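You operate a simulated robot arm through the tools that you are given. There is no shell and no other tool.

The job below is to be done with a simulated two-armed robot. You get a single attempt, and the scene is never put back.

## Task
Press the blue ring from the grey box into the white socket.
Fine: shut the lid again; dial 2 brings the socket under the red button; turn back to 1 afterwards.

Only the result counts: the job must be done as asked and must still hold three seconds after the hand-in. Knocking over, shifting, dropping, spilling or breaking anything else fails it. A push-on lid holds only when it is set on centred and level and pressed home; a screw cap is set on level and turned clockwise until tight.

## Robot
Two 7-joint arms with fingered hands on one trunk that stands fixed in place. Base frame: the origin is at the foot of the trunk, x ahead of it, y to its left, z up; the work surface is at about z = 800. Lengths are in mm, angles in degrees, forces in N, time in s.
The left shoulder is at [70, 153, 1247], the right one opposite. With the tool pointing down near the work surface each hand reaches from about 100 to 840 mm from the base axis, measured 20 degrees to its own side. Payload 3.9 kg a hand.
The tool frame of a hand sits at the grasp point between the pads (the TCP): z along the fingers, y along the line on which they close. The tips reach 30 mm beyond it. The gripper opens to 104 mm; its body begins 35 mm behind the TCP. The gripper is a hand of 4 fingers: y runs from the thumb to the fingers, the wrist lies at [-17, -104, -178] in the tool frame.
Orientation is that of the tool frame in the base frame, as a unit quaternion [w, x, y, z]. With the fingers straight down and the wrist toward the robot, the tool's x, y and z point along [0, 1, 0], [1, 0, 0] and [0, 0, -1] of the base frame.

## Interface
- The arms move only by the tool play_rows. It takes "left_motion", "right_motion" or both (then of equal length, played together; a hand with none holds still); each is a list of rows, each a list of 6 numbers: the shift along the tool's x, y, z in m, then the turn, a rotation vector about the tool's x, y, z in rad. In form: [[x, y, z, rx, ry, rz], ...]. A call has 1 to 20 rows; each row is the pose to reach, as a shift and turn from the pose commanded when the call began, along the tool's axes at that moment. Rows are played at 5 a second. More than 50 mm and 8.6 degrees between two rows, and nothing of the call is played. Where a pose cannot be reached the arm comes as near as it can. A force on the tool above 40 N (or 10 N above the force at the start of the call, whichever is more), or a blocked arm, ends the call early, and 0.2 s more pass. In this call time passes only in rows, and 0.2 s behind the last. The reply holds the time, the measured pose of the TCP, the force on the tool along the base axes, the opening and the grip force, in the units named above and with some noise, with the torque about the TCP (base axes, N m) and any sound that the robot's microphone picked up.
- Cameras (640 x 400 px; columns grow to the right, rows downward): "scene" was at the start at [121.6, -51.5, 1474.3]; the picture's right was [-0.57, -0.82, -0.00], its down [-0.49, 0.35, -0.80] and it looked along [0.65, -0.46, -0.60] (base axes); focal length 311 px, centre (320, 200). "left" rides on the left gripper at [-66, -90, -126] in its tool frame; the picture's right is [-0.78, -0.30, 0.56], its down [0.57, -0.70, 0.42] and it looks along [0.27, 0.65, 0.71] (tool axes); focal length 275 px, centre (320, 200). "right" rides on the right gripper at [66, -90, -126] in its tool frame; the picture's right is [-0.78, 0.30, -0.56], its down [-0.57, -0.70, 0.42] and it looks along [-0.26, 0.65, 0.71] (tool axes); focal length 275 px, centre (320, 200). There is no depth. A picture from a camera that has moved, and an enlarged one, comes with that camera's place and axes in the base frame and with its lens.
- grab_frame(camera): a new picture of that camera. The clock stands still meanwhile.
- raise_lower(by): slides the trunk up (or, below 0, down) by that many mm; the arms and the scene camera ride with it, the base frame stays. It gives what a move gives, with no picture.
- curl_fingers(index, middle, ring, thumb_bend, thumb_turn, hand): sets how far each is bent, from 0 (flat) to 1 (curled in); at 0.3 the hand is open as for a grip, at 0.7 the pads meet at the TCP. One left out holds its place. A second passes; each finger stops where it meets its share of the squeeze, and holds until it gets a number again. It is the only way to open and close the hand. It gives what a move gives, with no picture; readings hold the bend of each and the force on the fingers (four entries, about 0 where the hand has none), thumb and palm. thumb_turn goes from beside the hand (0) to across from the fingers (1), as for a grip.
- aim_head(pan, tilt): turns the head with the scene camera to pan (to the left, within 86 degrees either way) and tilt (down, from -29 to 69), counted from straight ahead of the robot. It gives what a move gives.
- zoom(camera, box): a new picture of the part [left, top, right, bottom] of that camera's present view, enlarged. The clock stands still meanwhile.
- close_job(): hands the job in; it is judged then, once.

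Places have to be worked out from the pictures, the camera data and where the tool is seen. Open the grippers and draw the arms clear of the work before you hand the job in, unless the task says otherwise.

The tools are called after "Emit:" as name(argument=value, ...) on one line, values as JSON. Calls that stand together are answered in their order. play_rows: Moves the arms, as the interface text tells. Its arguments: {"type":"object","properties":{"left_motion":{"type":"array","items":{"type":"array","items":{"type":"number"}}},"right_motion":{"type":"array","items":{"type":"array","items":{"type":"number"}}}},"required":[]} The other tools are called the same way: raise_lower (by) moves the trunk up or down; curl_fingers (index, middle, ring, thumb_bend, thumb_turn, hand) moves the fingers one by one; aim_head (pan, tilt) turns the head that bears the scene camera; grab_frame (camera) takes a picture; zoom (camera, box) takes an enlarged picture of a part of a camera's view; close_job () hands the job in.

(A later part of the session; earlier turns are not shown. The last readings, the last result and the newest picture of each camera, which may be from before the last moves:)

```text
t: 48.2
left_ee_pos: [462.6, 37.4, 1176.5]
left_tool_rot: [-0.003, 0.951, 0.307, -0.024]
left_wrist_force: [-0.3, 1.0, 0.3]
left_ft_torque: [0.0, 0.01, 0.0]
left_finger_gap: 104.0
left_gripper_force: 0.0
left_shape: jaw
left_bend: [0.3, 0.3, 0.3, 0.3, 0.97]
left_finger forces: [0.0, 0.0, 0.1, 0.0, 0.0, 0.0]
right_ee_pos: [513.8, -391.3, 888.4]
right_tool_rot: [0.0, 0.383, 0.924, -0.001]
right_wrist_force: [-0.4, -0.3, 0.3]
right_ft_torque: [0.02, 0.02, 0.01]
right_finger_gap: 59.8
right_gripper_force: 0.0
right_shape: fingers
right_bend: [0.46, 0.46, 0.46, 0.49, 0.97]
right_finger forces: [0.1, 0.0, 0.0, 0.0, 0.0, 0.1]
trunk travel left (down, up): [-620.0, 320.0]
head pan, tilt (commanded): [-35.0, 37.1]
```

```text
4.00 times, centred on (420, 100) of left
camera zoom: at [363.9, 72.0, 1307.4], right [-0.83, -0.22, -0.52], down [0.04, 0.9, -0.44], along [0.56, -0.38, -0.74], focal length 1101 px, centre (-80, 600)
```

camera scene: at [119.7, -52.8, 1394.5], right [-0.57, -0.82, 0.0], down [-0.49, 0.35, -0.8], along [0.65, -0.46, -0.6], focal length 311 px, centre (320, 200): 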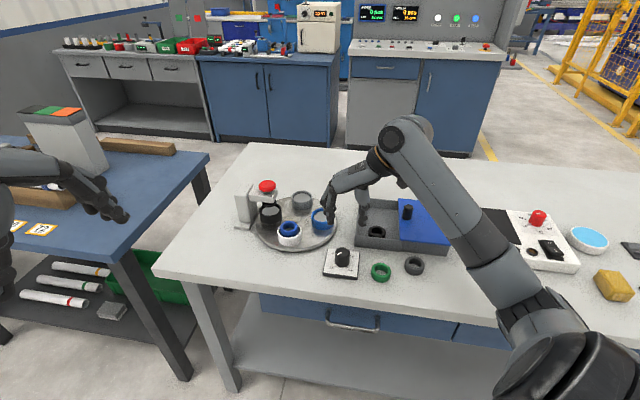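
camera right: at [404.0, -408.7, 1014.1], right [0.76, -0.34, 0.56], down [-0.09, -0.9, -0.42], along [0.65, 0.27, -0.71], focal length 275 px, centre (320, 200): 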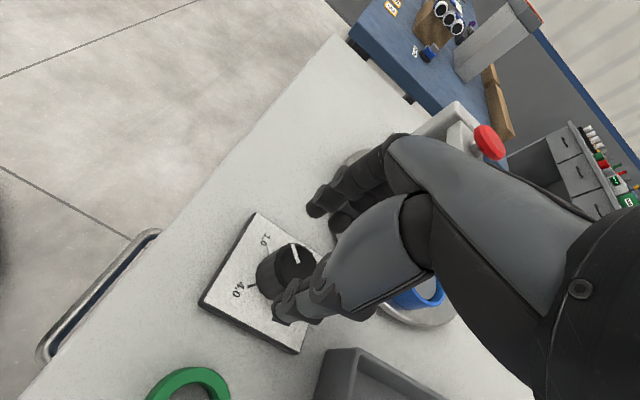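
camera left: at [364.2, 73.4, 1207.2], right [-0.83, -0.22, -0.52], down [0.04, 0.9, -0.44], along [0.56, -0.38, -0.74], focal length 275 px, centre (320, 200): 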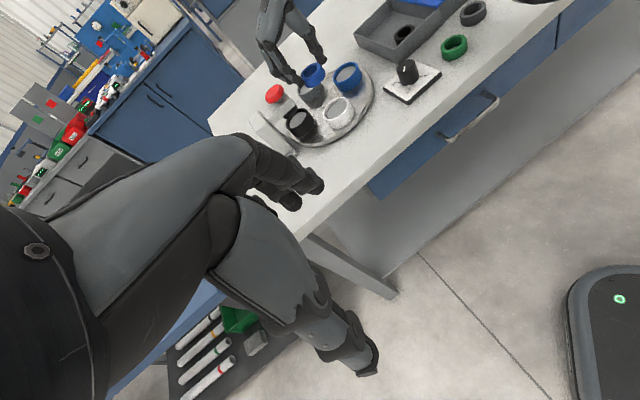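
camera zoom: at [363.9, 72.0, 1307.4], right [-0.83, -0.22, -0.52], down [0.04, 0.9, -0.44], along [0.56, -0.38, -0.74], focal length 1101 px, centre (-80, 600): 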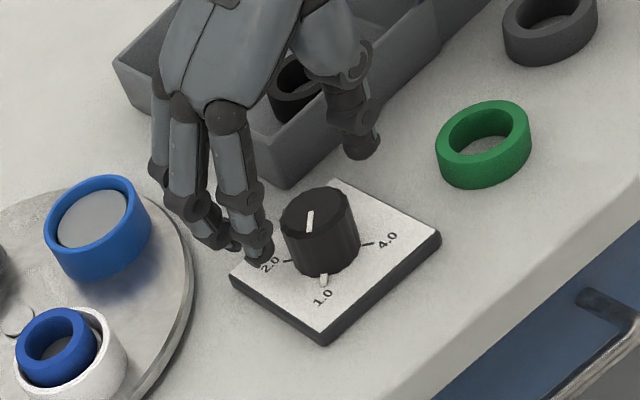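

The knob is almost centred between the thumb and fingers. I'll nudge 2 mm along tool x and lower 32 mm around it, then close gently.

Emit:
play_rows(right_motion=[[0.002, 0, 0.01, 0, 0, 0], [0.002, 0, 0.02, 0, 0, 0], [0.002, 0, 0.028, 0, 0, 0], [0.002, 0, 0.032, 0, 0, 0]])

Emit:
curl_fingers(hand="right", index=0.66, middle=0.66, ring=0.6, thumb_bend=0.66)

Emit:
zoom(camera="scene", box=[300, 200, 390, 290])

Emit:
zoom(camera="left", box=[360, 50, 480, 150])

```text
t: 49.2
left_ee_pos: [462.1, 36.1, 1177.6]
left_tool_rot: [-0.003, 0.952, 0.306, -0.024]
left_wrist_force: [-1.3, 1.1, 0.3]
left_ft_torque: [-0.01, 0.01, 0.0]
left_finger_gap: 104.2
left_gripper_force: 0.1
left_shape: jaw
left_bend: [0.3, 0.3, 0.3, 0.3, 0.97]
left_finger forces: [0.0, 0.0, 0.1, 0.1, 0.0, 0.1]
right_ee_pos: [512.6, -388.7, 857.4]
right_tool_rot: [0.0, 0.382, 0.924, 0.0]
right_wrist_force: [0.0, -0.3, 0.0]
right_ft_torque: [0.02, 0.0, -0.01]
right_finger_gap: 59.8
right_gripper_force: 0.1
right_shape: fingers
right_bend: [0.46, 0.46, 0.46, 0.49, 0.97]
right_finger forces: [0.1, 0.1, 0.0, 0.1, 0.0, 0.1]
trunk travel left (down, up): [-620.0, 320.0]
head pan, tilt (commanded): [-35.0, 37.1]
```

```text
t: 50.2
left_ee_pos: [463.7, 36.6, 1178.3]
left_tool_rot: [-0.003, 0.952, 0.305, -0.024]
left_wrist_force: [0.3, -0.1, 0.2]
left_ft_torque: [0.01, 0.0, 0.03]
left_finger_gap: 103.8
left_gripper_force: 0.0
left_shape: jaw
left_bend: [0.3, 0.3, 0.3, 0.3, 0.97]
left_finger forces: [0.0, 0.0, 0.0, 0.1, 0.0, 0.0]
right_ee_pos: [511.9, -388.5, 857.8]
right_tool_rot: [0.0, 0.383, 0.924, 0.0]
right_wrist_force: [1.3, -0.1, -2.1]
right_ft_torque: [-0.03, 0.01, 0.03]
right_finger_gap: 28.5
right_gripper_force: 7.5
right_shape: fingers
right_bend: [0.62, 0.61, 0.6, 0.6, 0.97]
right_finger forces: [3.0, 4.7, 0.0, 0.1, 7.2, 0.0]
trunk travel left (down, up): [-620.0, 320.0]
head pan, tilt (commanded): [-35.0, 37.1]
```

```text
4.44 times, centred on (345, 245) of scene
camera zoom: at [121.9, -51.4, 1394.2], right [-0.57, -0.82, 0.0], down [-0.49, 0.35, -0.8], along [0.65, -0.46, -0.6], focal length 1380 px, centre (209, 0)
```

zoom: 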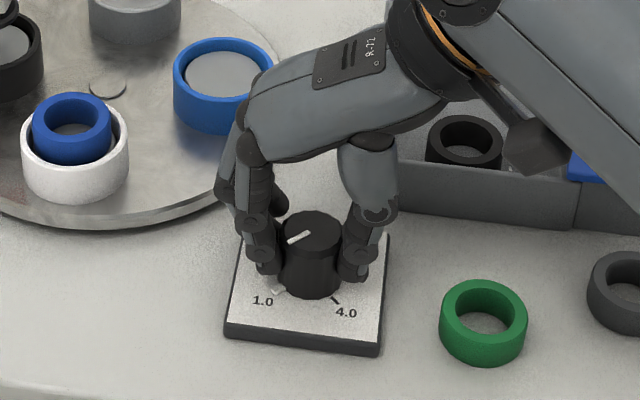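

```text
4.00 times, centred on (420, 100) of left
camera zoom: at [364.1, 72.0, 1307.3], right [-0.83, -0.22, -0.52], down [0.04, 0.9, -0.44], along [0.56, -0.38, -0.74], focal length 1101 px, centre (-80, 600)
```

zoom: 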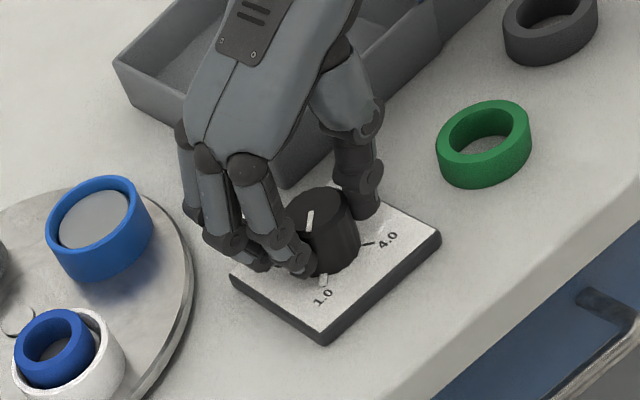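

The knob is gripped firmly between the thumb, index and middle fingers. I'll start turning it clockwise, about 32° first, and check that the dial and turntable follow.

Emit:
play_rows(right_motion=[[-0.0004, 0, 0, 0, 0, 0.14], [-0.0008, -0.0001, 0, 0, 0, 0.28], [-0.0012, -0.0003, 0, 0, 0, 0.42], [-0.0016, -0.0005, 0, 0, 0, 0.56]])

Emit:
grab_frame(camera="scene")

Emit:
zoom(camera="left", box=[290, 50, 480, 170])

```text
t: 51.2
left_ee_pos: [463.9, 37.7, 1176.9]
left_tool_rot: [-0.003, 0.952, 0.306, -0.024]
left_wrist_force: [0.2, -0.3, -0.4]
left_ft_torque: [0.04, 0.0, -0.03]
left_finger_gap: 103.7
left_gripper_force: 0.2
left_shape: jaw
left_bend: [0.3, 0.3, 0.3, 0.3, 0.97]
left_finger forces: [0.1, 0.1, 0.0, 0.1, 0.0, 0.0]
right_ee_pos: [514.4, -388.7, 856.2]
right_tool_rot: [0.0, 0.624, 0.781, -0.001]
right_wrist_force: [2.3, 1.3, -2.2]
right_ft_torque: [0.06, -0.11, 0.0]
right_finger_gap: 28.5
right_gripper_force: 7.8
right_shape: fingers
right_bend: [0.61, 0.62, 0.6, 0.6, 0.96]
right_finger forces: [4.2, 4.9, 0.0, 0.1, 6.1, 0.0]
trunk travel left (down, up): [-620.0, 320.0]
head pan, tilt (commanded): [-35.0, 37.1]
```

```text
taken
camera scene: at [122.5, -50.9, 1394.2], right [-0.57, -0.82, 0.0], down [-0.49, 0.35, -0.8], along [0.65, -0.46, -0.6], focal length 311 px, centre (320, 200)
```

scene: 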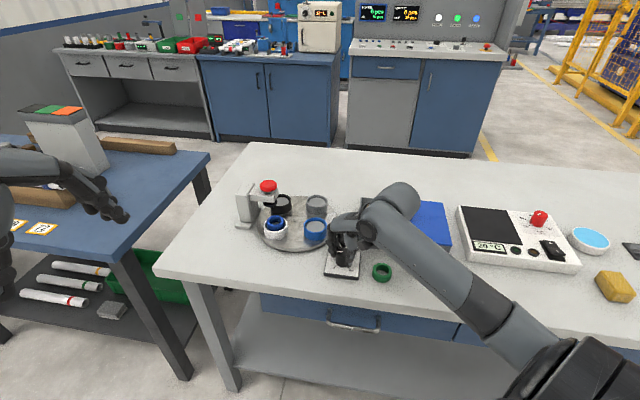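

```text
3.33 times, centred on (385, 110) of left
camera zoom: at [364.6, 72.7, 1307.2], right [-0.83, -0.22, -0.52], down [0.04, 0.9, -0.44], along [0.56, -0.38, -0.74], focal length 918 px, centre (103, 500)
```

zoom: 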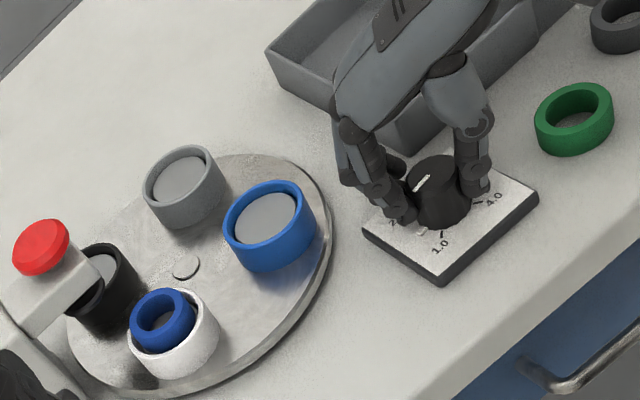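

The turntable turns with the dial and the white socket with the ring is heading for the press. I'll continue another 40° and then check the ring's clearance under the ram.

Emit:
play_rows(right_motion=[[-0.0004, 0, 0, 0, 0, 0.14], [-0.0008, -0.0001, 0, 0, 0, 0.28], [-0.0012, -0.0003, 0, 0, 0, 0.42], [-0.0016, -0.0005, 0, 0, 0, 0.56]])

Emit:
zoom(camera="scene", box=[230, 165, 390, 285])

Emit:
zoom(camera="left", box=[290, 90, 400, 190])

```text
t: 52.2
left_ee_pos: [464.2, 37.7, 1176.7]
left_tool_rot: [-0.003, 0.952, 0.305, -0.025]
left_wrist_force: [0.3, -0.7, 0.1]
left_ft_torque: [-0.02, -0.01, 0.02]
left_finger_gap: 103.9
left_gripper_force: 0.0
left_shape: jaw
left_bend: [0.3, 0.3, 0.3, 0.3, 0.97]
left_finger forces: [0.0, 0.0, 0.0, 0.0, 0.1, 0.1]
right_ee_pos: [514.6, -392.3, 856.9]
right_tool_rot: [0.0, 0.816, 0.578, 0.001]
right_wrist_force: [6.0, 4.0, -1.9]
right_ft_torque: [0.05, -0.14, 0.01]
right_finger_gap: 28.1
right_gripper_force: 8.4
right_shape: fingers
right_bend: [0.61, 0.61, 0.6, 0.61, 0.95]
right_finger forces: [5.5, 4.8, 0.0, 0.0, 6.1, 0.0]
trunk travel left (down, up): [-620.0, 320.0]
head pan, tilt (commanded): [-35.0, 37.1]
```

```text
3.33 times, centred on (310, 225) of scene
camera zoom: at [123.2, -50.4, 1394.2], right [-0.57, -0.82, 0.0], down [-0.49, 0.35, -0.8], along [0.65, -0.46, -0.6], focal length 1035 px, centre (353, 117)
```

zoom: 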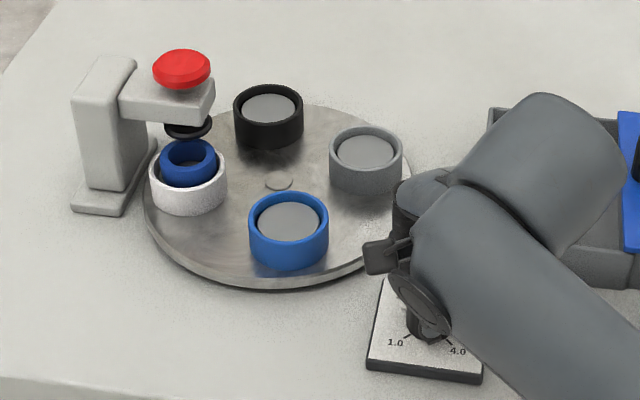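

```text
4.00 times, centred on (345, 140) of left
camera zoom: at [365.3, 73.1, 1306.9], right [-0.83, -0.22, -0.51], down [0.04, 0.9, -0.44], along [0.56, -0.38, -0.74], focal length 1101 px, centre (220, 440)
```

zoom: 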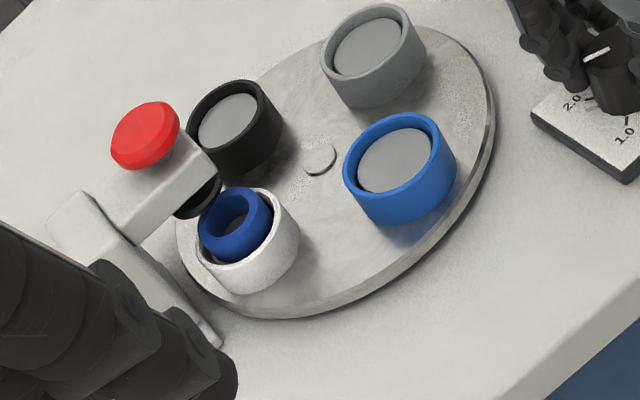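

That is 64° turned, and the ring is now beside the ram. I'll zoom in on the gap between the ring top and the ram before going further.

Emit:
zoom(camera="scene", box=[255, 180, 305, 235])

Emit:
zoom(camera="left", box=[300, 105, 350, 155])

```text
7.27 times, centred on (280, 208) of scene
camera zoom: at [123.2, -50.4, 1394.2], right [-0.57, -0.82, 0.0], down [-0.49, 0.35, -0.8], along [0.65, -0.46, -0.6], focal length 2259 px, centre (611, 146)
```

zoom: 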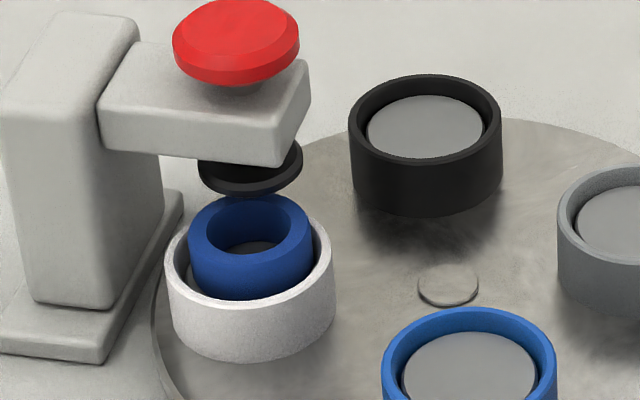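

```text
8.00 times, centred on (325, 130) of left
camera zoom: at [365.3, 73.1, 1306.9], right [-0.83, -0.22, -0.51], down [0.04, 0.9, -0.44], along [0.56, -0.38, -0.74], focal length 2202 px, centre (280, 760)
```

zoom: 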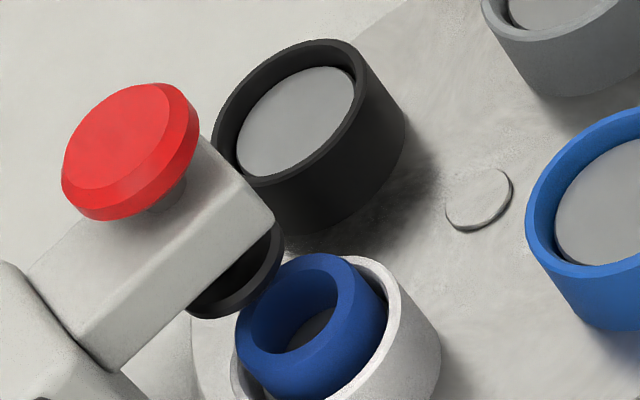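

In plan view the ring already overlaps the ram's edge without touching it, and it is still centred. I'll turn another 16° with a slight relief of the side load, then check again.

Emit:
play_rows(right_motion=[[0.0005, 0.0005, 0, 0, 0, 0.09], [0.0008, 0.0008, 0, 0, 0, 0.18], [0.0008, 0.0008, 0, 0, 0, 0.28]])

Emit:
zoom(camera="scene", box=[255, 180, 305, 235])

Emit:
zoom(camera="left", box=[300, 105, 350, 155])

Emit:
zoom(camera="left", box=[400, 70, 480, 140])

```text
t: 53.0
left_ee_pos: [463.4, 36.7, 1176.0]
left_tool_rot: [-0.002, 0.952, 0.305, -0.025]
left_wrist_force: [-0.4, -0.6, 0.2]
left_ft_torque: [-0.01, 0.0, -0.03]
left_finger_gap: 103.6
left_gripper_force: 0.0
left_shape: jaw
left_bend: [0.3, 0.3, 0.3, 0.3, 0.97]
left_finger forces: [0.0, 0.1, 0.1, 0.0, 0.0, 0.0]
right_ee_pos: [514.7, -391.3, 858.1]
right_tool_rot: [0.0, 0.889, 0.459, 0.0]
right_wrist_force: [5.4, 0.1, -1.2]
right_ft_torque: [-0.03, -0.15, -0.06]
right_finger_gap: 28.5
right_gripper_force: 8.4
right_shape: fingers
right_bend: [0.61, 0.62, 0.6, 0.61, 0.95]
right_finger forces: [4.8, 5.0, 0.0, 0.0, 6.4, 0.1]
trunk travel left (down, up): [-620.0, 320.0]
head pan, tilt (commanded): [-35.0, 37.1]
```

```text
7.27 times, centred on (280, 208) of scene
camera zoom: at [122.8, -51.1, 1394.2], right [-0.57, -0.82, 0.0], down [-0.49, 0.35, -0.8], along [0.65, -0.46, -0.6], focal length 2259 px, centre (611, 146)
```

zoom: 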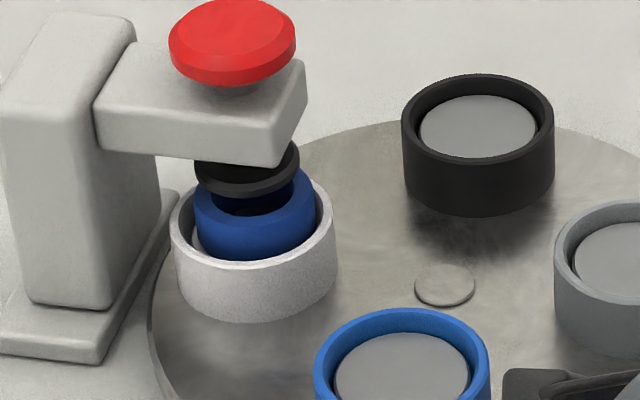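

```text
8.00 times, centred on (325, 130) of left
camera zoom: at [365.0, 72.2, 1307.1], right [-0.83, -0.22, -0.52], down [0.04, 0.9, -0.44], along [0.56, -0.38, -0.74], focal length 2202 px, centre (280, 760)
```

zoom: 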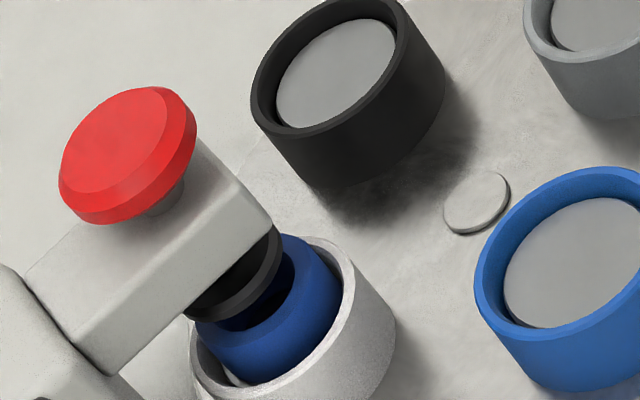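

```text
5.71 times, centred on (440, 105) of left
camera zoom: at [365.0, 72.2, 1307.1], right [-0.83, -0.22, -0.52], down [0.04, 0.9, -0.44], along [0.56, -0.38, -0.74], focal length 1573 px, centre (-366, 743)
```

zoom: 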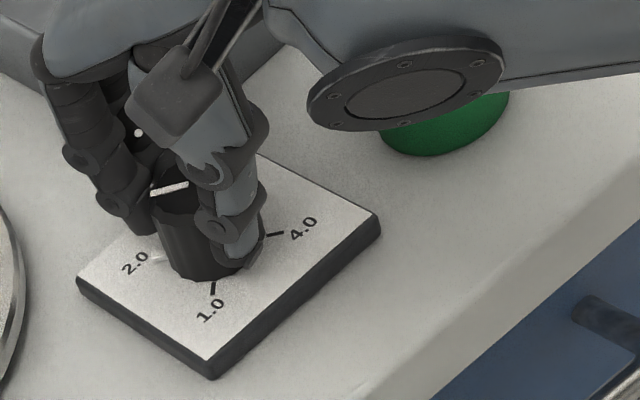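

The ring is passing cleanly under the ram. I'll turn the last 10°.

Emit:
play_rows(right_motion=[[0.0005, 0, 0, 0, 0, 0.085], [0.0008, 0, 0, 0, 0, 0.171]])

Emit:
zoom(camera="scene", box=[255, 180, 305, 235])

Emit:
zoom(camera="left", box=[400, 70, 480, 140])

Emit:
zoom(camera="left", box=[290, 90, 400, 190])

```text
t: 53.6
left_ee_pos: [462.9, 36.9, 1177.5]
left_tool_rot: [-0.003, 0.952, 0.306, -0.026]
left_wrist_force: [0.7, -0.3, 0.0]
left_ft_torque: [0.06, 0.02, 0.01]
left_finger_gap: 104.1
left_gripper_force: 0.1
left_shape: jaw
left_bend: [0.3, 0.3, 0.3, 0.3, 0.97]
left_finger forces: [0.0, 0.1, 0.0, 0.1, 0.1, 0.1]
right_ee_pos: [515.3, -391.6, 856.9]
right_tool_rot: [0.0, 0.924, 0.382, 0.0]
right_wrist_force: [5.0, -2.1, 0.6]
right_ft_torque: [-0.07, -0.14, 0.1]
right_finger_gap: 28.5
right_gripper_force: 8.6
right_shape: fingers
right_bend: [0.61, 0.61, 0.6, 0.61, 0.96]
right_finger forces: [4.9, 6.1, 0.1, 0.0, 6.4, 0.1]
trunk travel left (down, up): [-620.0, 320.0]
head pan, tilt (commanded): [-35.0, 37.1]
```

```text
7.27 times, centred on (280, 208) of scene
camera zoom: at [122.6, -51.2, 1394.2], right [-0.57, -0.82, 0.0], down [-0.49, 0.35, -0.8], along [0.65, -0.46, -0.6], focal length 2259 px, centre (611, 146)
```

zoom: 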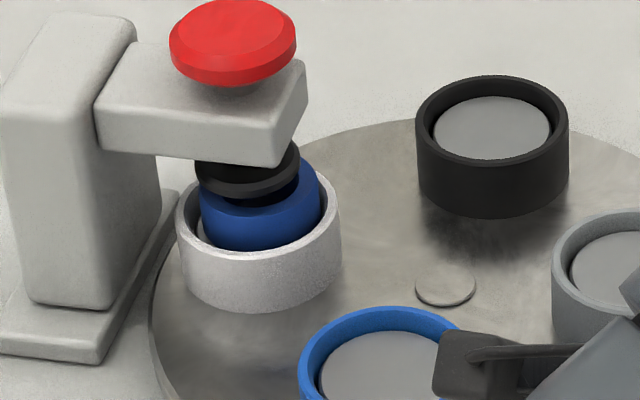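

```text
5.71 times, centred on (440, 105) of left
camera zoom: at [364.8, 72.2, 1307.2], right [-0.83, -0.22, -0.52], down [0.04, 0.9, -0.44], along [0.56, -0.38, -0.74], focal length 1573 px, centre (-366, 743)
```

zoom: 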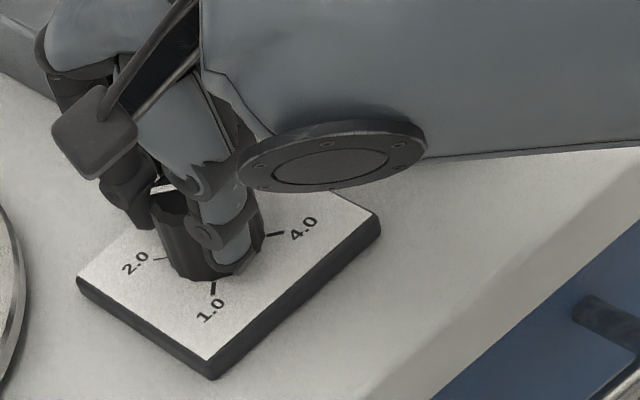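

```text
4.00 times, centred on (345, 140) of left
camera zoom: at [364.8, 72.2, 1307.2], right [-0.83, -0.22, -0.52], down [0.04, 0.9, -0.44], along [0.56, -0.38, -0.74], focal length 1101 px, centre (220, 440)
```

zoom: 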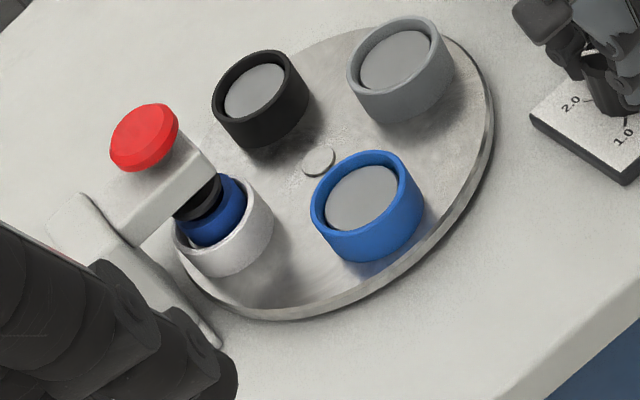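

The white socket with the blue ring is now right under the ram, aligned the way the black one was at position 1. I'll open the hand, lift off the dial and check the pointer.

Emit:
curl_fingers(hand="right", index=0.48, middle=0.48, ring=0.48, thumb_bend=0.48)

Emit:
play_rows(right_motion=[[0, 0, -0.02, 0, 0, 0], [0, 0, -0.05, 0, 0, 0], [0, 0, -0.09, 0, 0, 0], [0, 0, -0.13, 0, 0, 0]])

Emit:
zoom(camera="left", box=[390, 70, 480, 140])

Emit:
zoom(camera="scene", box=[230, 165, 390, 285])

Emit:
grab_frame(camera="right")

```text
t: 54.6
left_ee_pos: [462.4, 36.1, 1177.5]
left_tool_rot: [-0.002, 0.952, 0.305, -0.024]
left_wrist_force: [0.3, 0.0, -0.1]
left_ft_torque: [0.0, 0.0, 0.01]
left_finger_gap: 104.1
left_gripper_force: 0.2
left_shape: jaw
left_bend: [0.3, 0.3, 0.3, 0.3, 0.97]
left_finger forces: [0.0, 0.1, 0.1, 0.0, 0.1, 0.0]
right_ee_pos: [513.5, -390.6, 857.8]
right_tool_rot: [0.001, 0.924, 0.382, 0.0]
right_wrist_force: [0.3, 0.0, 0.6]
right_ft_torque: [0.0, 0.02, 0.03]
right_finger_gap: 58.3
right_gripper_force: 0.2
right_shape: fingers
right_bend: [0.48, 0.48, 0.48, 0.48, 0.97]
right_finger forces: [0.0, 0.0, 0.0, 0.0, 0.0, 0.0]
trunk travel left (down, up): [-620.0, 320.0]
head pan, tilt (commanded): [-35.0, 37.1]
```

```text
t: 55.6
left_ee_pos: [463.5, 38.1, 1176.2]
left_tool_rot: [-0.001, 0.952, 0.305, -0.025]
left_wrist_force: [0.4, -0.1, -0.1]
left_ft_torque: [-0.01, -0.01, 0.01]
left_finger_gap: 103.8
left_gripper_force: 0.0
left_shape: jaw
left_bend: [0.3, 0.3, 0.3, 0.3, 0.97]
left_finger forces: [0.0, 0.0, 0.1, 0.1, 0.1, 0.0]
right_ee_pos: [514.3, -392.5, 989.0]
right_tool_rot: [-0.001, 0.924, 0.383, -0.001]
right_wrist_force: [-0.3, -0.2, -0.9]
right_ft_torque: [-0.03, 0.0, -0.02]
right_finger_gap: 58.4
right_gripper_force: 0.1
right_shape: fingers
right_bend: [0.48, 0.48, 0.48, 0.48, 0.97]
right_finger forces: [0.0, 0.0, 0.0, 0.1, 0.0, 0.0]
trunk travel left (down, up): [-620.0, 320.0]
head pan, tilt (commanded): [-35.0, 37.1]
```

```text
5.71 times, centred on (435, 105) of left
camera zoom: at [364.1, 72.9, 1307.2], right [-0.83, -0.22, -0.52], down [0.04, 0.9, -0.44], along [0.56, -0.38, -0.74], focal length 1573 px, centre (-337, 743)
```

zoom: 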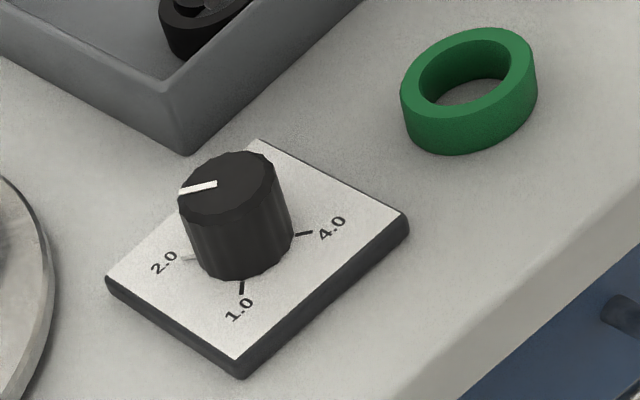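

```text
3.33 times, centred on (310, 225) of scene
camera zoom: at [121.9, -50.5, 1394.2], right [-0.57, -0.82, 0.0], down [-0.49, 0.35, -0.8], along [0.65, -0.46, -0.6], focal length 1035 px, centre (353, 117)
```

zoom: 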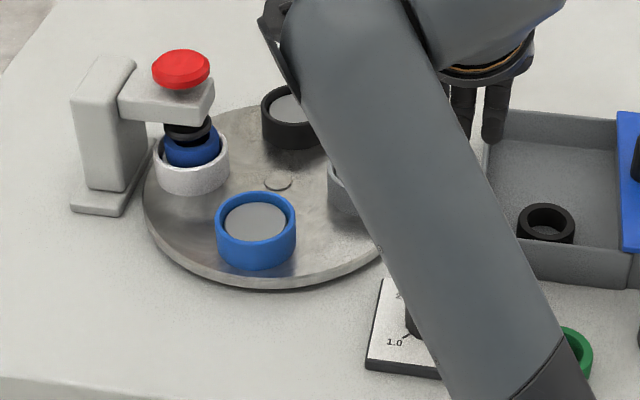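

```text
taken
camera right: at [498.4, -282.0, 1114.1], right [-0.34, -0.76, 0.56], down [-0.9, 0.09, -0.42], along [0.27, -0.65, -0.71], focal length 275 px, centre (320, 200)
```

right: 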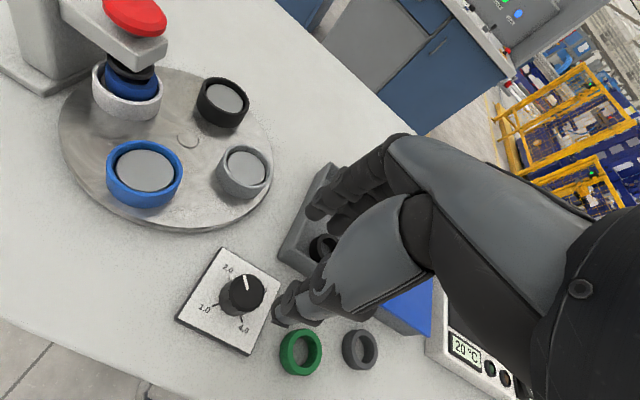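

The dial pointer and the lit tick are at 2.0. Now the red button: it triangulates to about (768,-335) with its top at z≈920. I'll bring the fingertips together to make a pressing tool and move above the button.

Emit:
curl_fingers(hand="right", index=0.7, middle=0.7, ring=0.7, thumb_bend=0.7)

Emit:
play_rows(right_motion=[[0.0367, 0.0231, -0.01, 0, 0, -0.131], [0.0733, 0.0462, -0.02, 0, 0, -0.262], [0.11, 0.0693, -0.02, 0, 0, -0.393], [0.1467, 0.0925, -0.02, 0, 0, -0.524], [0.1833, 0.1156, -0.02, 0, 0, -0.654], [0.22, 0.1387, -0.02, 0, 0, -0.785]])

Emit:
grab_frame(camera="right")

Emit:
zoom(camera="scene", box=[210, 110, 350, 250])

Emit:
zoom(camera="left", box=[260, 60, 380, 180])

```text
t: 56.6
left_ee_pos: [462.0, 37.5, 1177.1]
left_tool_rot: [-0.003, 0.952, 0.305, -0.024]
left_wrist_force: [-0.4, -0.2, -1.0]
left_ft_torque: [-0.01, -0.02, -0.03]
left_finger_gap: 103.8
left_gripper_force: 0.1
left_shape: jaw
left_bend: [0.3, 0.3, 0.3, 0.3, 0.97]
left_finger forces: [0.0, 0.0, 0.1, 0.1, 0.1, 0.0]
right_ee_pos: [513.5, -391.8, 988.2]
right_tool_rot: [0.0, 0.924, 0.383, 0.0]
right_wrist_force: [-0.6, -0.3, -0.2]
right_ft_torque: [-0.01, -0.04, -0.01]
right_finger_gap: 3.2
right_gripper_force: 0.1
right_shape: fingers
right_bend: [0.7, 0.7, 0.7, 0.7, 0.97]
right_finger forces: [0.0, 0.0, 0.1, 0.0, 0.0, 0.0]
trunk travel left (down, up): [-620.0, 320.0]
head pan, tilt (commanded): [-35.0, 37.1]
```

```text
t: 58.0
left_ee_pos: [463.2, 37.1, 1176.1]
left_tool_rot: [-0.003, 0.952, 0.306, -0.024]
left_wrist_force: [0.1, -0.4, -0.1]
left_ft_torque: [-0.04, 0.03, 0.0]
left_finger_gap: 103.7
left_gripper_force: 0.0
left_shape: jaw
left_bend: [0.3, 0.3, 0.3, 0.3, 0.97]
left_finger forces: [0.0, 0.0, 0.0, 0.1, 0.0, 0.1]
right_ee_pos: [769.4, -331.4, 1005.7]
right_tool_rot: [-0.001, 0.707, 0.708, -0.001]
right_wrist_force: [0.0, 0.1, 0.4]
right_ft_torque: [-0.01, 0.01, -0.01]
right_finger_gap: 3.1
right_gripper_force: 0.0
right_shape: fingers
right_bend: [0.7, 0.7, 0.7, 0.7, 0.97]
right_finger forces: [0.0, 0.1, 0.1, 0.0, 0.0, 0.2]
trunk travel left (down, up): [-620.0, 320.0]
head pan, tilt (commanded): [-35.0, 37.1]
```

```text
taken
camera right: at [680.2, -267.7, 1131.1], right [0.3, -0.78, 0.56], down [-0.7, -0.57, -0.42], along [0.65, -0.26, -0.71], focal length 275 px, centre (320, 200)
```

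right: 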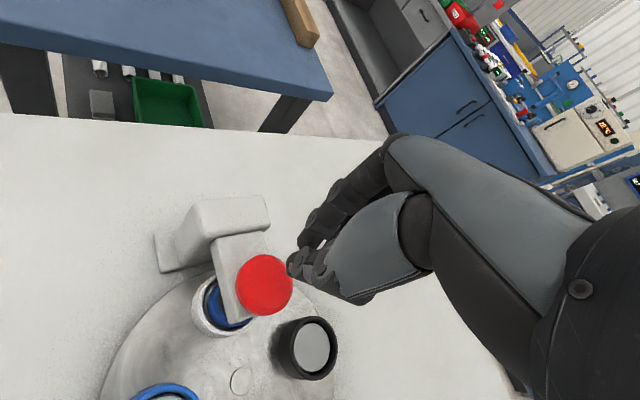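

```text
2.86 times, centred on (280, 180) of scene
camera zoom: at [122.9, -50.5, 1394.1], right [-0.57, -0.82, 0.0], down [-0.49, 0.35, -0.8], along [0.65, -0.46, -0.6], focal length 887 px, centre (434, 257)
```

zoom: 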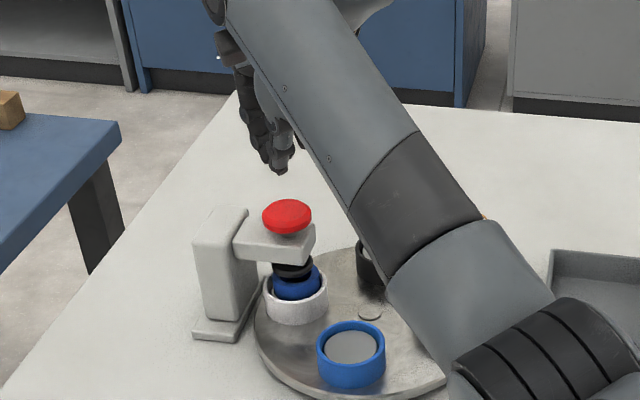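

```text
3.33 times, centred on (320, 120) of left
camera zoom: at [365.0, 73.0, 1307.0], right [-0.83, -0.22, -0.52], down [0.04, 0.9, -0.44], along [0.56, -0.38, -0.74], focal length 918 px, centre (320, 467)
```

zoom: 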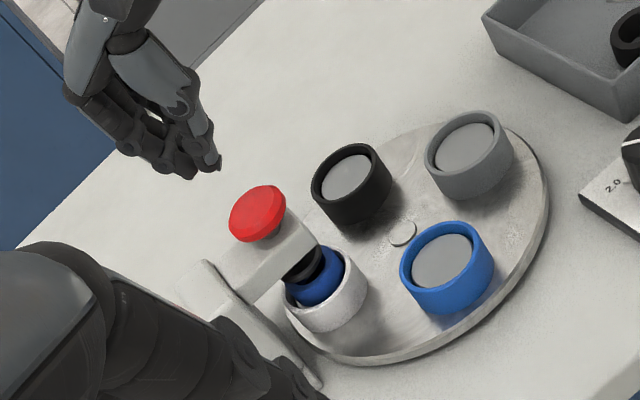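

The button is about 5 mm along tool x and 6 mm along -y_t from the TCP. I'll shift and descend to about 10 mm above it.

Emit:
play_rows(right_motion=[[0.005, -0.006, 0.01, 0, 0, 0], [0.005, -0.006, 0.025, 0, 0, 0], [0.005, -0.006, 0.04, 0, 0, 0]])

Emit:
grab_frame(camera="right")

Emit:
zoom(camera="scene", box=[240, 140, 320, 220])

Emit:
zoom(camera="left", box=[270, 80, 350, 160])

```text
t: 58.8
left_ee_pos: [463.2, 36.5, 1177.7]
left_tool_rot: [-0.002, 0.952, 0.306, -0.024]
left_wrist_force: [-0.1, 0.4, -0.2]
left_ft_torque: [0.02, 0.01, 0.02]
left_finger_gap: 104.1
left_gripper_force: 0.0
left_shape: jaw
left_bend: [0.3, 0.3, 0.3, 0.3, 0.97]
left_finger forces: [0.1, 0.0, 0.0, 0.0, 0.1, 0.1]
right_ee_pos: [762.8, -328.8, 967.4]
right_tool_rot: [0.001, 0.707, 0.707, 0.001]
right_wrist_force: [0.7, 0.4, -0.6]
right_ft_torque: [-0.01, -0.01, 0.02]
right_finger_gap: 3.0
right_gripper_force: 0.1
right_shape: fingers
right_bend: [0.7, 0.7, 0.7, 0.7, 0.97]
right_finger forces: [0.1, 0.0, 0.1, 0.0, 0.1, 0.1]
trunk travel left (down, up): [-620.0, 320.0]
head pan, tilt (commanded): [-35.0, 37.1]
```

```text
taken
camera right: at [673.4, -264.0, 1093.1], right [0.3, -0.78, 0.56], down [-0.7, -0.57, -0.43], along [0.65, -0.26, -0.71], focal length 275 px, centre (320, 200)
```

right: 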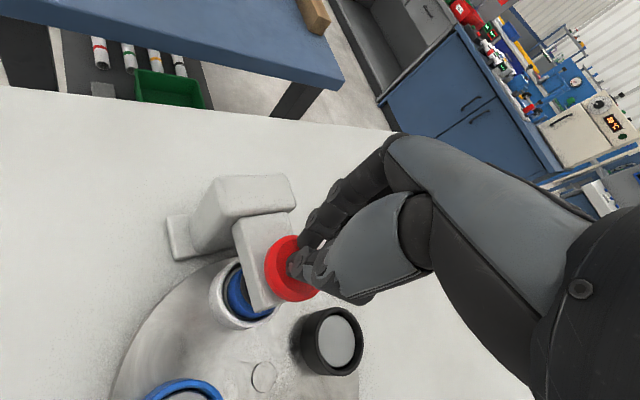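

```text
5.00 times, centred on (280, 180) of scene
camera zoom: at [121.6, -51.4, 1394.3], right [-0.57, -0.82, 0.0], down [-0.49, 0.35, -0.8], along [0.65, -0.46, -0.6], focal length 1553 px, centre (520, 300)
```

zoom: 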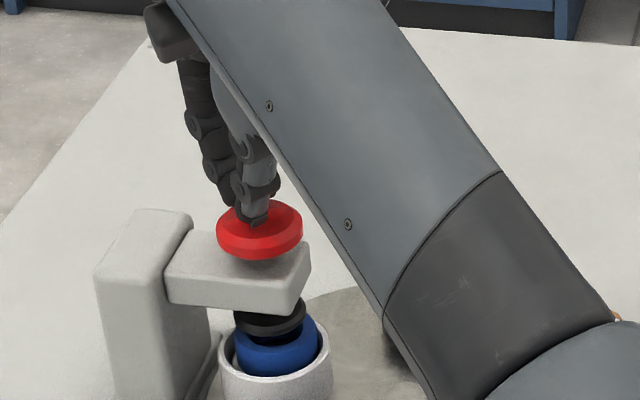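

```text
5.00 times, centred on (310, 120) of left
camera zoom: at [363.8, 72.0, 1307.5], right [-0.83, -0.22, -0.52], down [0.04, 0.9, -0.44], along [0.56, -0.38, -0.74], focal length 1376 px, centre (370, 600)
```

zoom: 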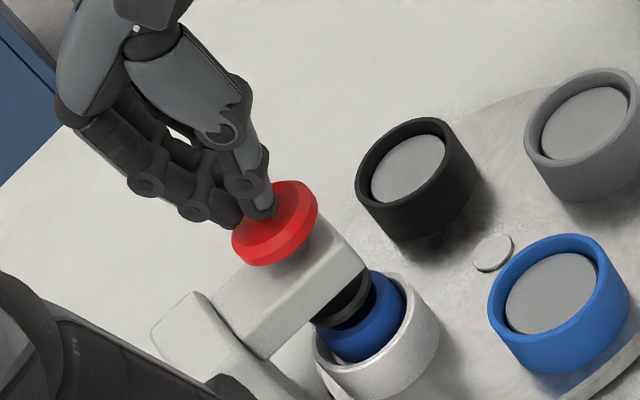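

The fingertips are just above the button's centre. I'll press down slowly, 12 mm in small steps.

Emit:
play_rows(right_motion=[[0, 0, 0.002, 0, 0, 0], [0, 0, 0.004, 0, 0, 0], [0, 0, 0.006, 0, 0, 0], [0, 0, 0.008, 0, 0, 0], [0, 0, 0.01, 0, 0, 0], [0, 0, 0.012, 0, 0, 0]])

Emit:
zoom(camera="scene", box=[240, 140, 320, 220])

Emit:
zoom(camera="left", box=[270, 80, 350, 160])

```text
t: 60.2
left_ee_pos: [462.8, 36.6, 1176.8]
left_tool_rot: [-0.003, 0.952, 0.306, -0.024]
left_wrist_force: [0.2, 0.4, 0.3]
left_ft_torque: [-0.02, -0.02, -0.02]
left_finger_gap: 103.8
left_gripper_force: 0.1
left_shape: jaw
left_bend: [0.3, 0.3, 0.3, 0.3, 0.97]
left_finger forces: [0.1, 0.0, 0.1, 0.0, 0.0, 0.1]
right_ee_pos: [760.9, -327.3, 956.7]
right_tool_rot: [0.001, 0.708, 0.707, 0.0]
right_wrist_force: [-0.4, -1.1, 2.9]
right_ft_torque: [0.0, 0.02, 0.01]
right_finger_gap: 2.5
right_gripper_force: 0.6
right_shape: fingers
right_bend: [0.7, 0.7, 0.7, 0.7, 0.97]
right_finger forces: [0.0, 0.1, 0.0, 0.0, 2.0, 0.0]
trunk travel left (down, up): [-620.0, 320.0]
head pan, tilt (commanded): [-35.0, 37.1]
```

```text
5.00 times, centred on (280, 180) of scene
camera zoom: at [121.2, -51.1, 1394.3], right [-0.57, -0.82, 0.0], down [-0.49, 0.35, -0.8], along [0.65, -0.46, -0.6], focal length 1553 px, centre (520, 300)
```

zoom: 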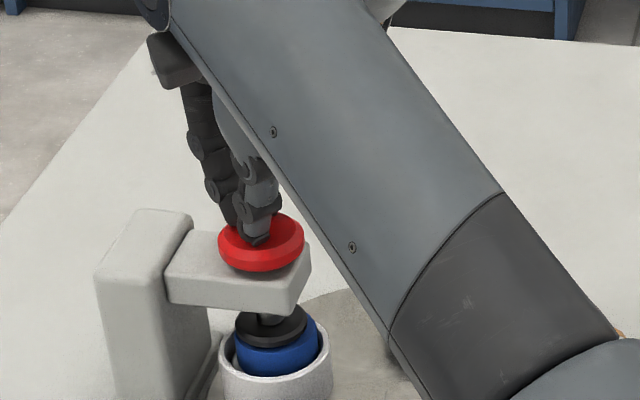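

```text
5.00 times, centred on (310, 120) of left
camera zoom: at [363.5, 72.3, 1307.5], right [-0.83, -0.22, -0.52], down [0.04, 0.9, -0.44], along [0.56, -0.38, -0.74], focal length 1376 px, centre (370, 600)
```

zoom: 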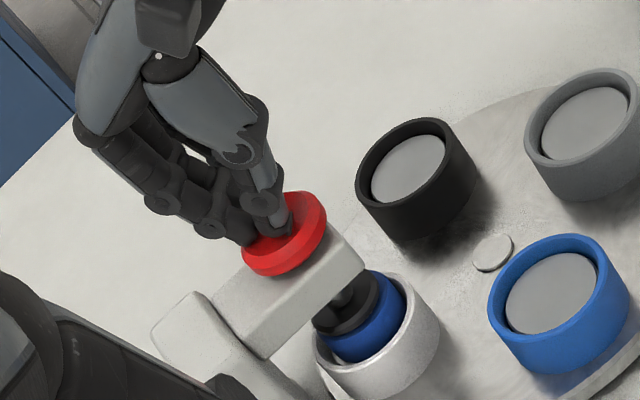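

The button moves with about 3 N and the ram has come down close to the ring. I'll keep pressing.

Emit:
play_rows(right_motion=[[0, 0, 0.002, 0, 0, 0], [0, 0, 0.004, 0, 0, 0], [0, 0, 0.006, 0, 0, 0], [0, 0, 0.008, 0, 0, 0]])

Emit:
zoom(camera="scene", box=[240, 140, 320, 220])

Emit:
zoom(camera="left", box=[270, 80, 350, 160])

```text
t: 61.2
left_ee_pos: [462.0, 37.1, 1177.8]
left_tool_rot: [-0.003, 0.952, 0.306, -0.024]
left_wrist_force: [0.0, 0.5, 1.0]
left_ft_torque: [0.0, 0.01, -0.01]
left_finger_gap: 103.8
left_gripper_force: 0.1
left_shape: jaw
left_bend: [0.3, 0.3, 0.3, 0.3, 0.97]
left_finger forces: [0.1, 0.0, 0.0, 0.0, 0.0, 0.1]
right_ee_pos: [760.6, -328.8, 948.9]
right_tool_rot: [0.0, 0.707, 0.707, 0.001]
right_wrist_force: [0.0, -0.7, 6.5]
right_ft_torque: [0.06, 0.07, 0.01]
right_finger_gap: 2.4
right_gripper_force: 2.9
right_shape: fingers
right_bend: [0.7, 0.7, 0.7, 0.7, 0.97]
right_finger forces: [0.0, 0.0, 0.0, 0.0, 5.7, 0.0]
trunk travel left (down, up): [-620.0, 320.0]
head pan, tilt (commanded): [-35.0, 37.1]
```

```text
5.00 times, centred on (280, 180) of scene
camera zoom: at [120.3, -50.8, 1394.5], right [-0.57, -0.82, 0.0], down [-0.49, 0.35, -0.8], along [0.65, -0.46, -0.6], focal length 1553 px, centre (520, 300)
```

zoom: 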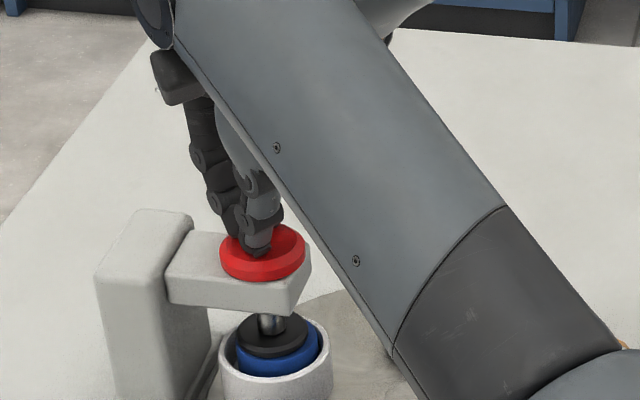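

```text
5.00 times, centred on (310, 120) of left
camera zoom: at [362.6, 72.6, 1307.8], right [-0.83, -0.22, -0.52], down [0.04, 0.9, -0.44], along [0.56, -0.38, -0.74], focal length 1376 px, centre (370, 600)
```

zoom: 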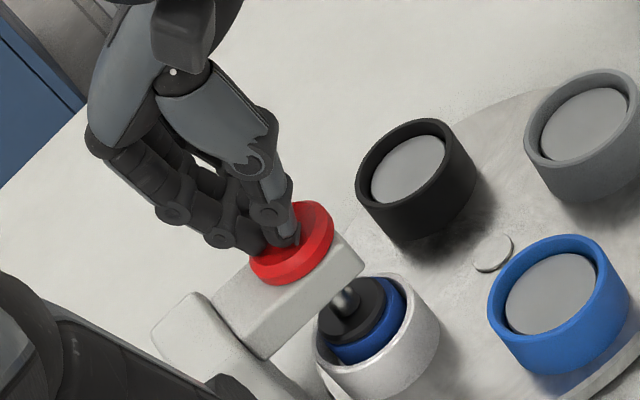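

The force is 6.5 N and the ram is on the ring. I'll press further, watching the force.

Emit:
play_rows(right_motion=[[0, 0, 0.002, 0, 0, 0], [0, 0, 0.004, 0, 0, 0], [0, 0, 0.006, 0, 0, 0]])

Emit:
zoom(camera="scene", box=[240, 140, 320, 220])

Emit:
zoom(camera="left", box=[270, 80, 350, 160])

```text
t: 62.0
left_ee_pos: [459.8, 37.5, 1177.3]
left_tool_rot: [-0.003, 0.952, 0.306, -0.024]
left_wrist_force: [0.2, -0.3, 0.9]
left_ft_torque: [0.04, 0.02, -0.03]
left_finger_gap: 103.8
left_gripper_force: 0.1
left_shape: jaw
left_bend: [0.3, 0.3, 0.3, 0.3, 0.97]
left_finger forces: [0.0, 0.0, 0.1, 0.0, 0.1, 0.0]
right_ee_pos: [760.7, -329.2, 945.6]
right_tool_rot: [0.002, 0.707, 0.707, 0.001]
right_wrist_force: [-1.4, -1.2, 12.4]
right_ft_torque: [0.13, 0.21, 0.0]
right_finger_gap: 2.0
right_gripper_force: 5.9
right_shape: fingers
right_bend: [0.7, 0.7, 0.7, 0.7, 0.97]
right_finger forces: [0.9, 0.1, 0.0, 0.0, 11.5, 0.0]
trunk travel left (down, up): [-620.0, 320.0]
head pan, tilt (commanded): [-35.0, 37.1]
heard: click
```

```text
5.00 times, centred on (280, 180) of scene
camera zoom: at [118.9, -50.3, 1394.7], right [-0.57, -0.82, 0.0], down [-0.49, 0.35, -0.8], along [0.65, -0.46, -0.6], focal length 1553 px, centre (520, 300)
```

zoom: 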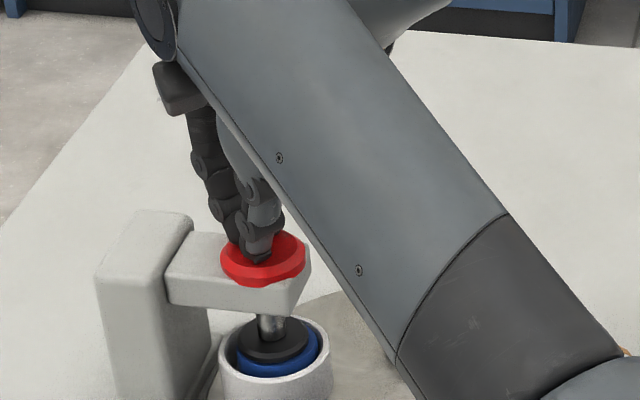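

```text
5.00 times, centred on (310, 120) of left
camera zoom: at [361.3, 73.0, 1308.3], right [-0.83, -0.22, -0.52], down [0.04, 0.9, -0.44], along [0.56, -0.38, -0.74], focal length 1376 px, centre (370, 600)
```

zoom: 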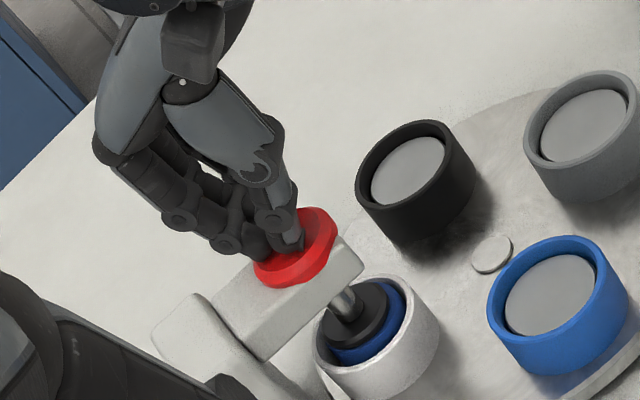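

A click was heard at about 12 N. I'll press 2 mm more to be sure it is home, then see whether it has bottomed out.

Emit:
play_rows(right_motion=[[0, 0, 0.001, 0, 0, 0], [0, 0, 0.003, 0, 0, 0]])

Emit:
zoom(camera="scene", box=[250, 170, 310, 220])

Emit:
zoom(camera="left", box=[300, 110, 350, 160])

```text
t: 62.6
left_ee_pos: [458.5, 37.2, 1179.4]
left_tool_rot: [-0.002, 0.952, 0.305, -0.022]
left_wrist_force: [0.9, -0.4, -0.2]
left_ft_torque: [0.01, -0.02, 0.01]
left_finger_gap: 104.0
left_gripper_force: 0.0
left_shape: jaw
left_bend: [0.3, 0.3, 0.3, 0.3, 0.97]
left_finger forces: [0.1, 0.0, 0.0, 0.0, 0.0, 0.0]
right_ee_pos: [760.1, -328.5, 944.9]
right_tool_rot: [0.004, 0.707, 0.707, 0.003]
right_wrist_force: [0.7, -2.2, 25.4]
right_ft_torque: [0.17, 0.14, 0.01]
right_finger_gap: 1.7
right_gripper_force: 12.2
right_shape: fingers
right_bend: [0.7, 0.7, 0.7, 0.71, 0.98]
right_finger forces: [7.0, 0.0, 0.0, 0.0, 17.4, 0.0]
trunk travel left (down, up): [-620.0, 320.0]
head pan, tilt (commanded): [-35.0, 37.1]
```

```text
8.00 times, centred on (280, 195) of scene
camera zoom: at [116.7, -49.7, 1395.1], right [-0.57, -0.82, 0.0], down [-0.49, 0.35, -0.8], along [0.66, -0.46, -0.6], focal length 2484 px, centre (640, 240)
```

zoom: 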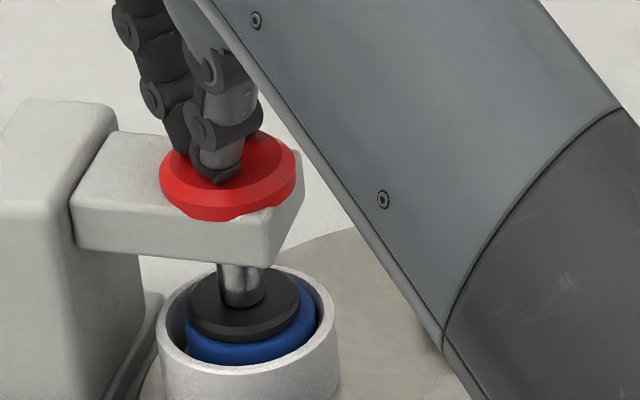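

```text
8.00 times, centred on (325, 135) of left
camera zoom: at [359.3, 73.5, 1309.0], right [-0.83, -0.22, -0.52], down [0.04, 0.9, -0.44], along [0.56, -0.38, -0.74], focal length 2202 px, centre (280, 720)
```

zoom: 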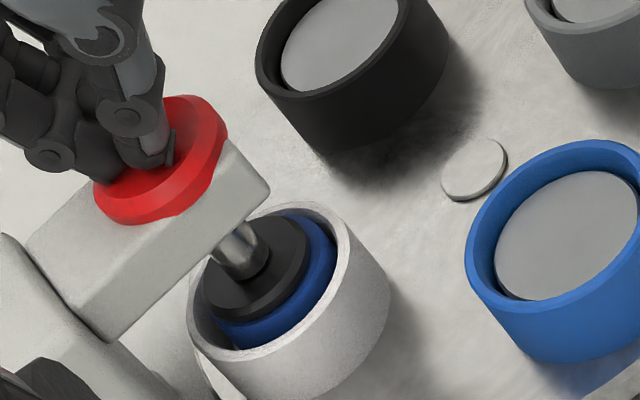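

The button is bottomed out at 25 N and the ring has sunk into the socket. I'll release by lifting straight up.

Emit:
play_rows(right_motion=[[0, 0, -0.005, 0, 0, 0], [0, 0, -0.015, 0, 0, 0], [0, 0, -0.03, 0, 0, 0], [0, 0, -0.05, 0, 0, 0], [0, 0, -0.08, 0, 0, 0]])

Emit:
zoom(camera="scene", box=[240, 160, 320, 230])

Emit:
zoom(camera="left", box=[290, 90, 390, 180])

```text
t: 63.8
left_ee_pos: [461.7, 37.5, 1176.8]
left_tool_rot: [-0.003, 0.952, 0.305, -0.024]
left_wrist_force: [0.0, 0.4, 0.0]
left_ft_torque: [0.0, 0.0, 0.01]
left_finger_gap: 104.0
left_gripper_force: 0.0
left_shape: jaw
left_bend: [0.3, 0.3, 0.3, 0.3, 0.97]
left_finger forces: [0.0, 0.1, 0.1, 0.1, 0.1, 0.0]
right_ee_pos: [763.2, -326.9, 1018.6]
right_tool_rot: [0.0, 0.707, 0.707, 0.001]
right_wrist_force: [0.0, -0.5, 0.8]
right_ft_torque: [0.0, 0.02, -0.01]
right_finger_gap: 2.3
right_gripper_force: 0.1
right_shape: fingers
right_bend: [0.7, 0.7, 0.7, 0.7, 0.97]
right_finger forces: [0.0, 0.0, 0.0, 0.1, 0.1, 0.1]
trunk travel left (down, up): [-620.0, 320.0]
head pan, tilt (commanded): [-35.0, 37.1]
```

```text
5.71 times, centred on (280, 195) of scene
camera zoom: at [120.9, -50.6, 1394.3], right [-0.57, -0.82, 0.0], down [-0.49, 0.35, -0.8], along [0.65, -0.46, -0.6], focal length 1775 px, centre (549, 229)
```

zoom: 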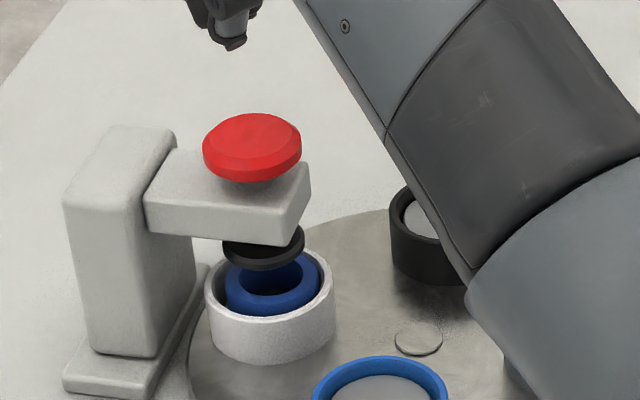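

```text
4.44 times, centred on (340, 135) of left
camera zoom: at [363.1, 72.8, 1307.5], right [-0.83, -0.22, -0.52], down [0.04, 0.9, -0.44], along [0.56, -0.38, -0.74], focal length 1224 px, centre (231, 489)
```

zoom: 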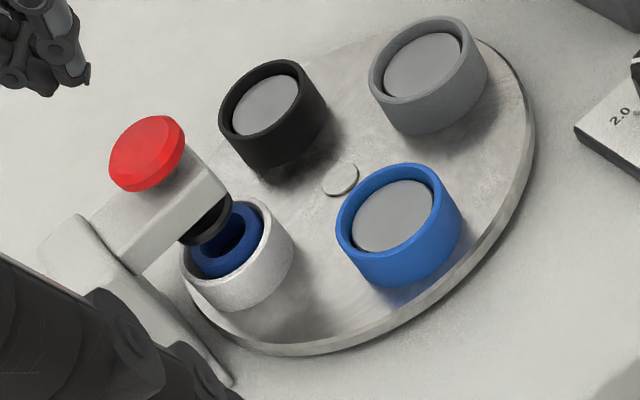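

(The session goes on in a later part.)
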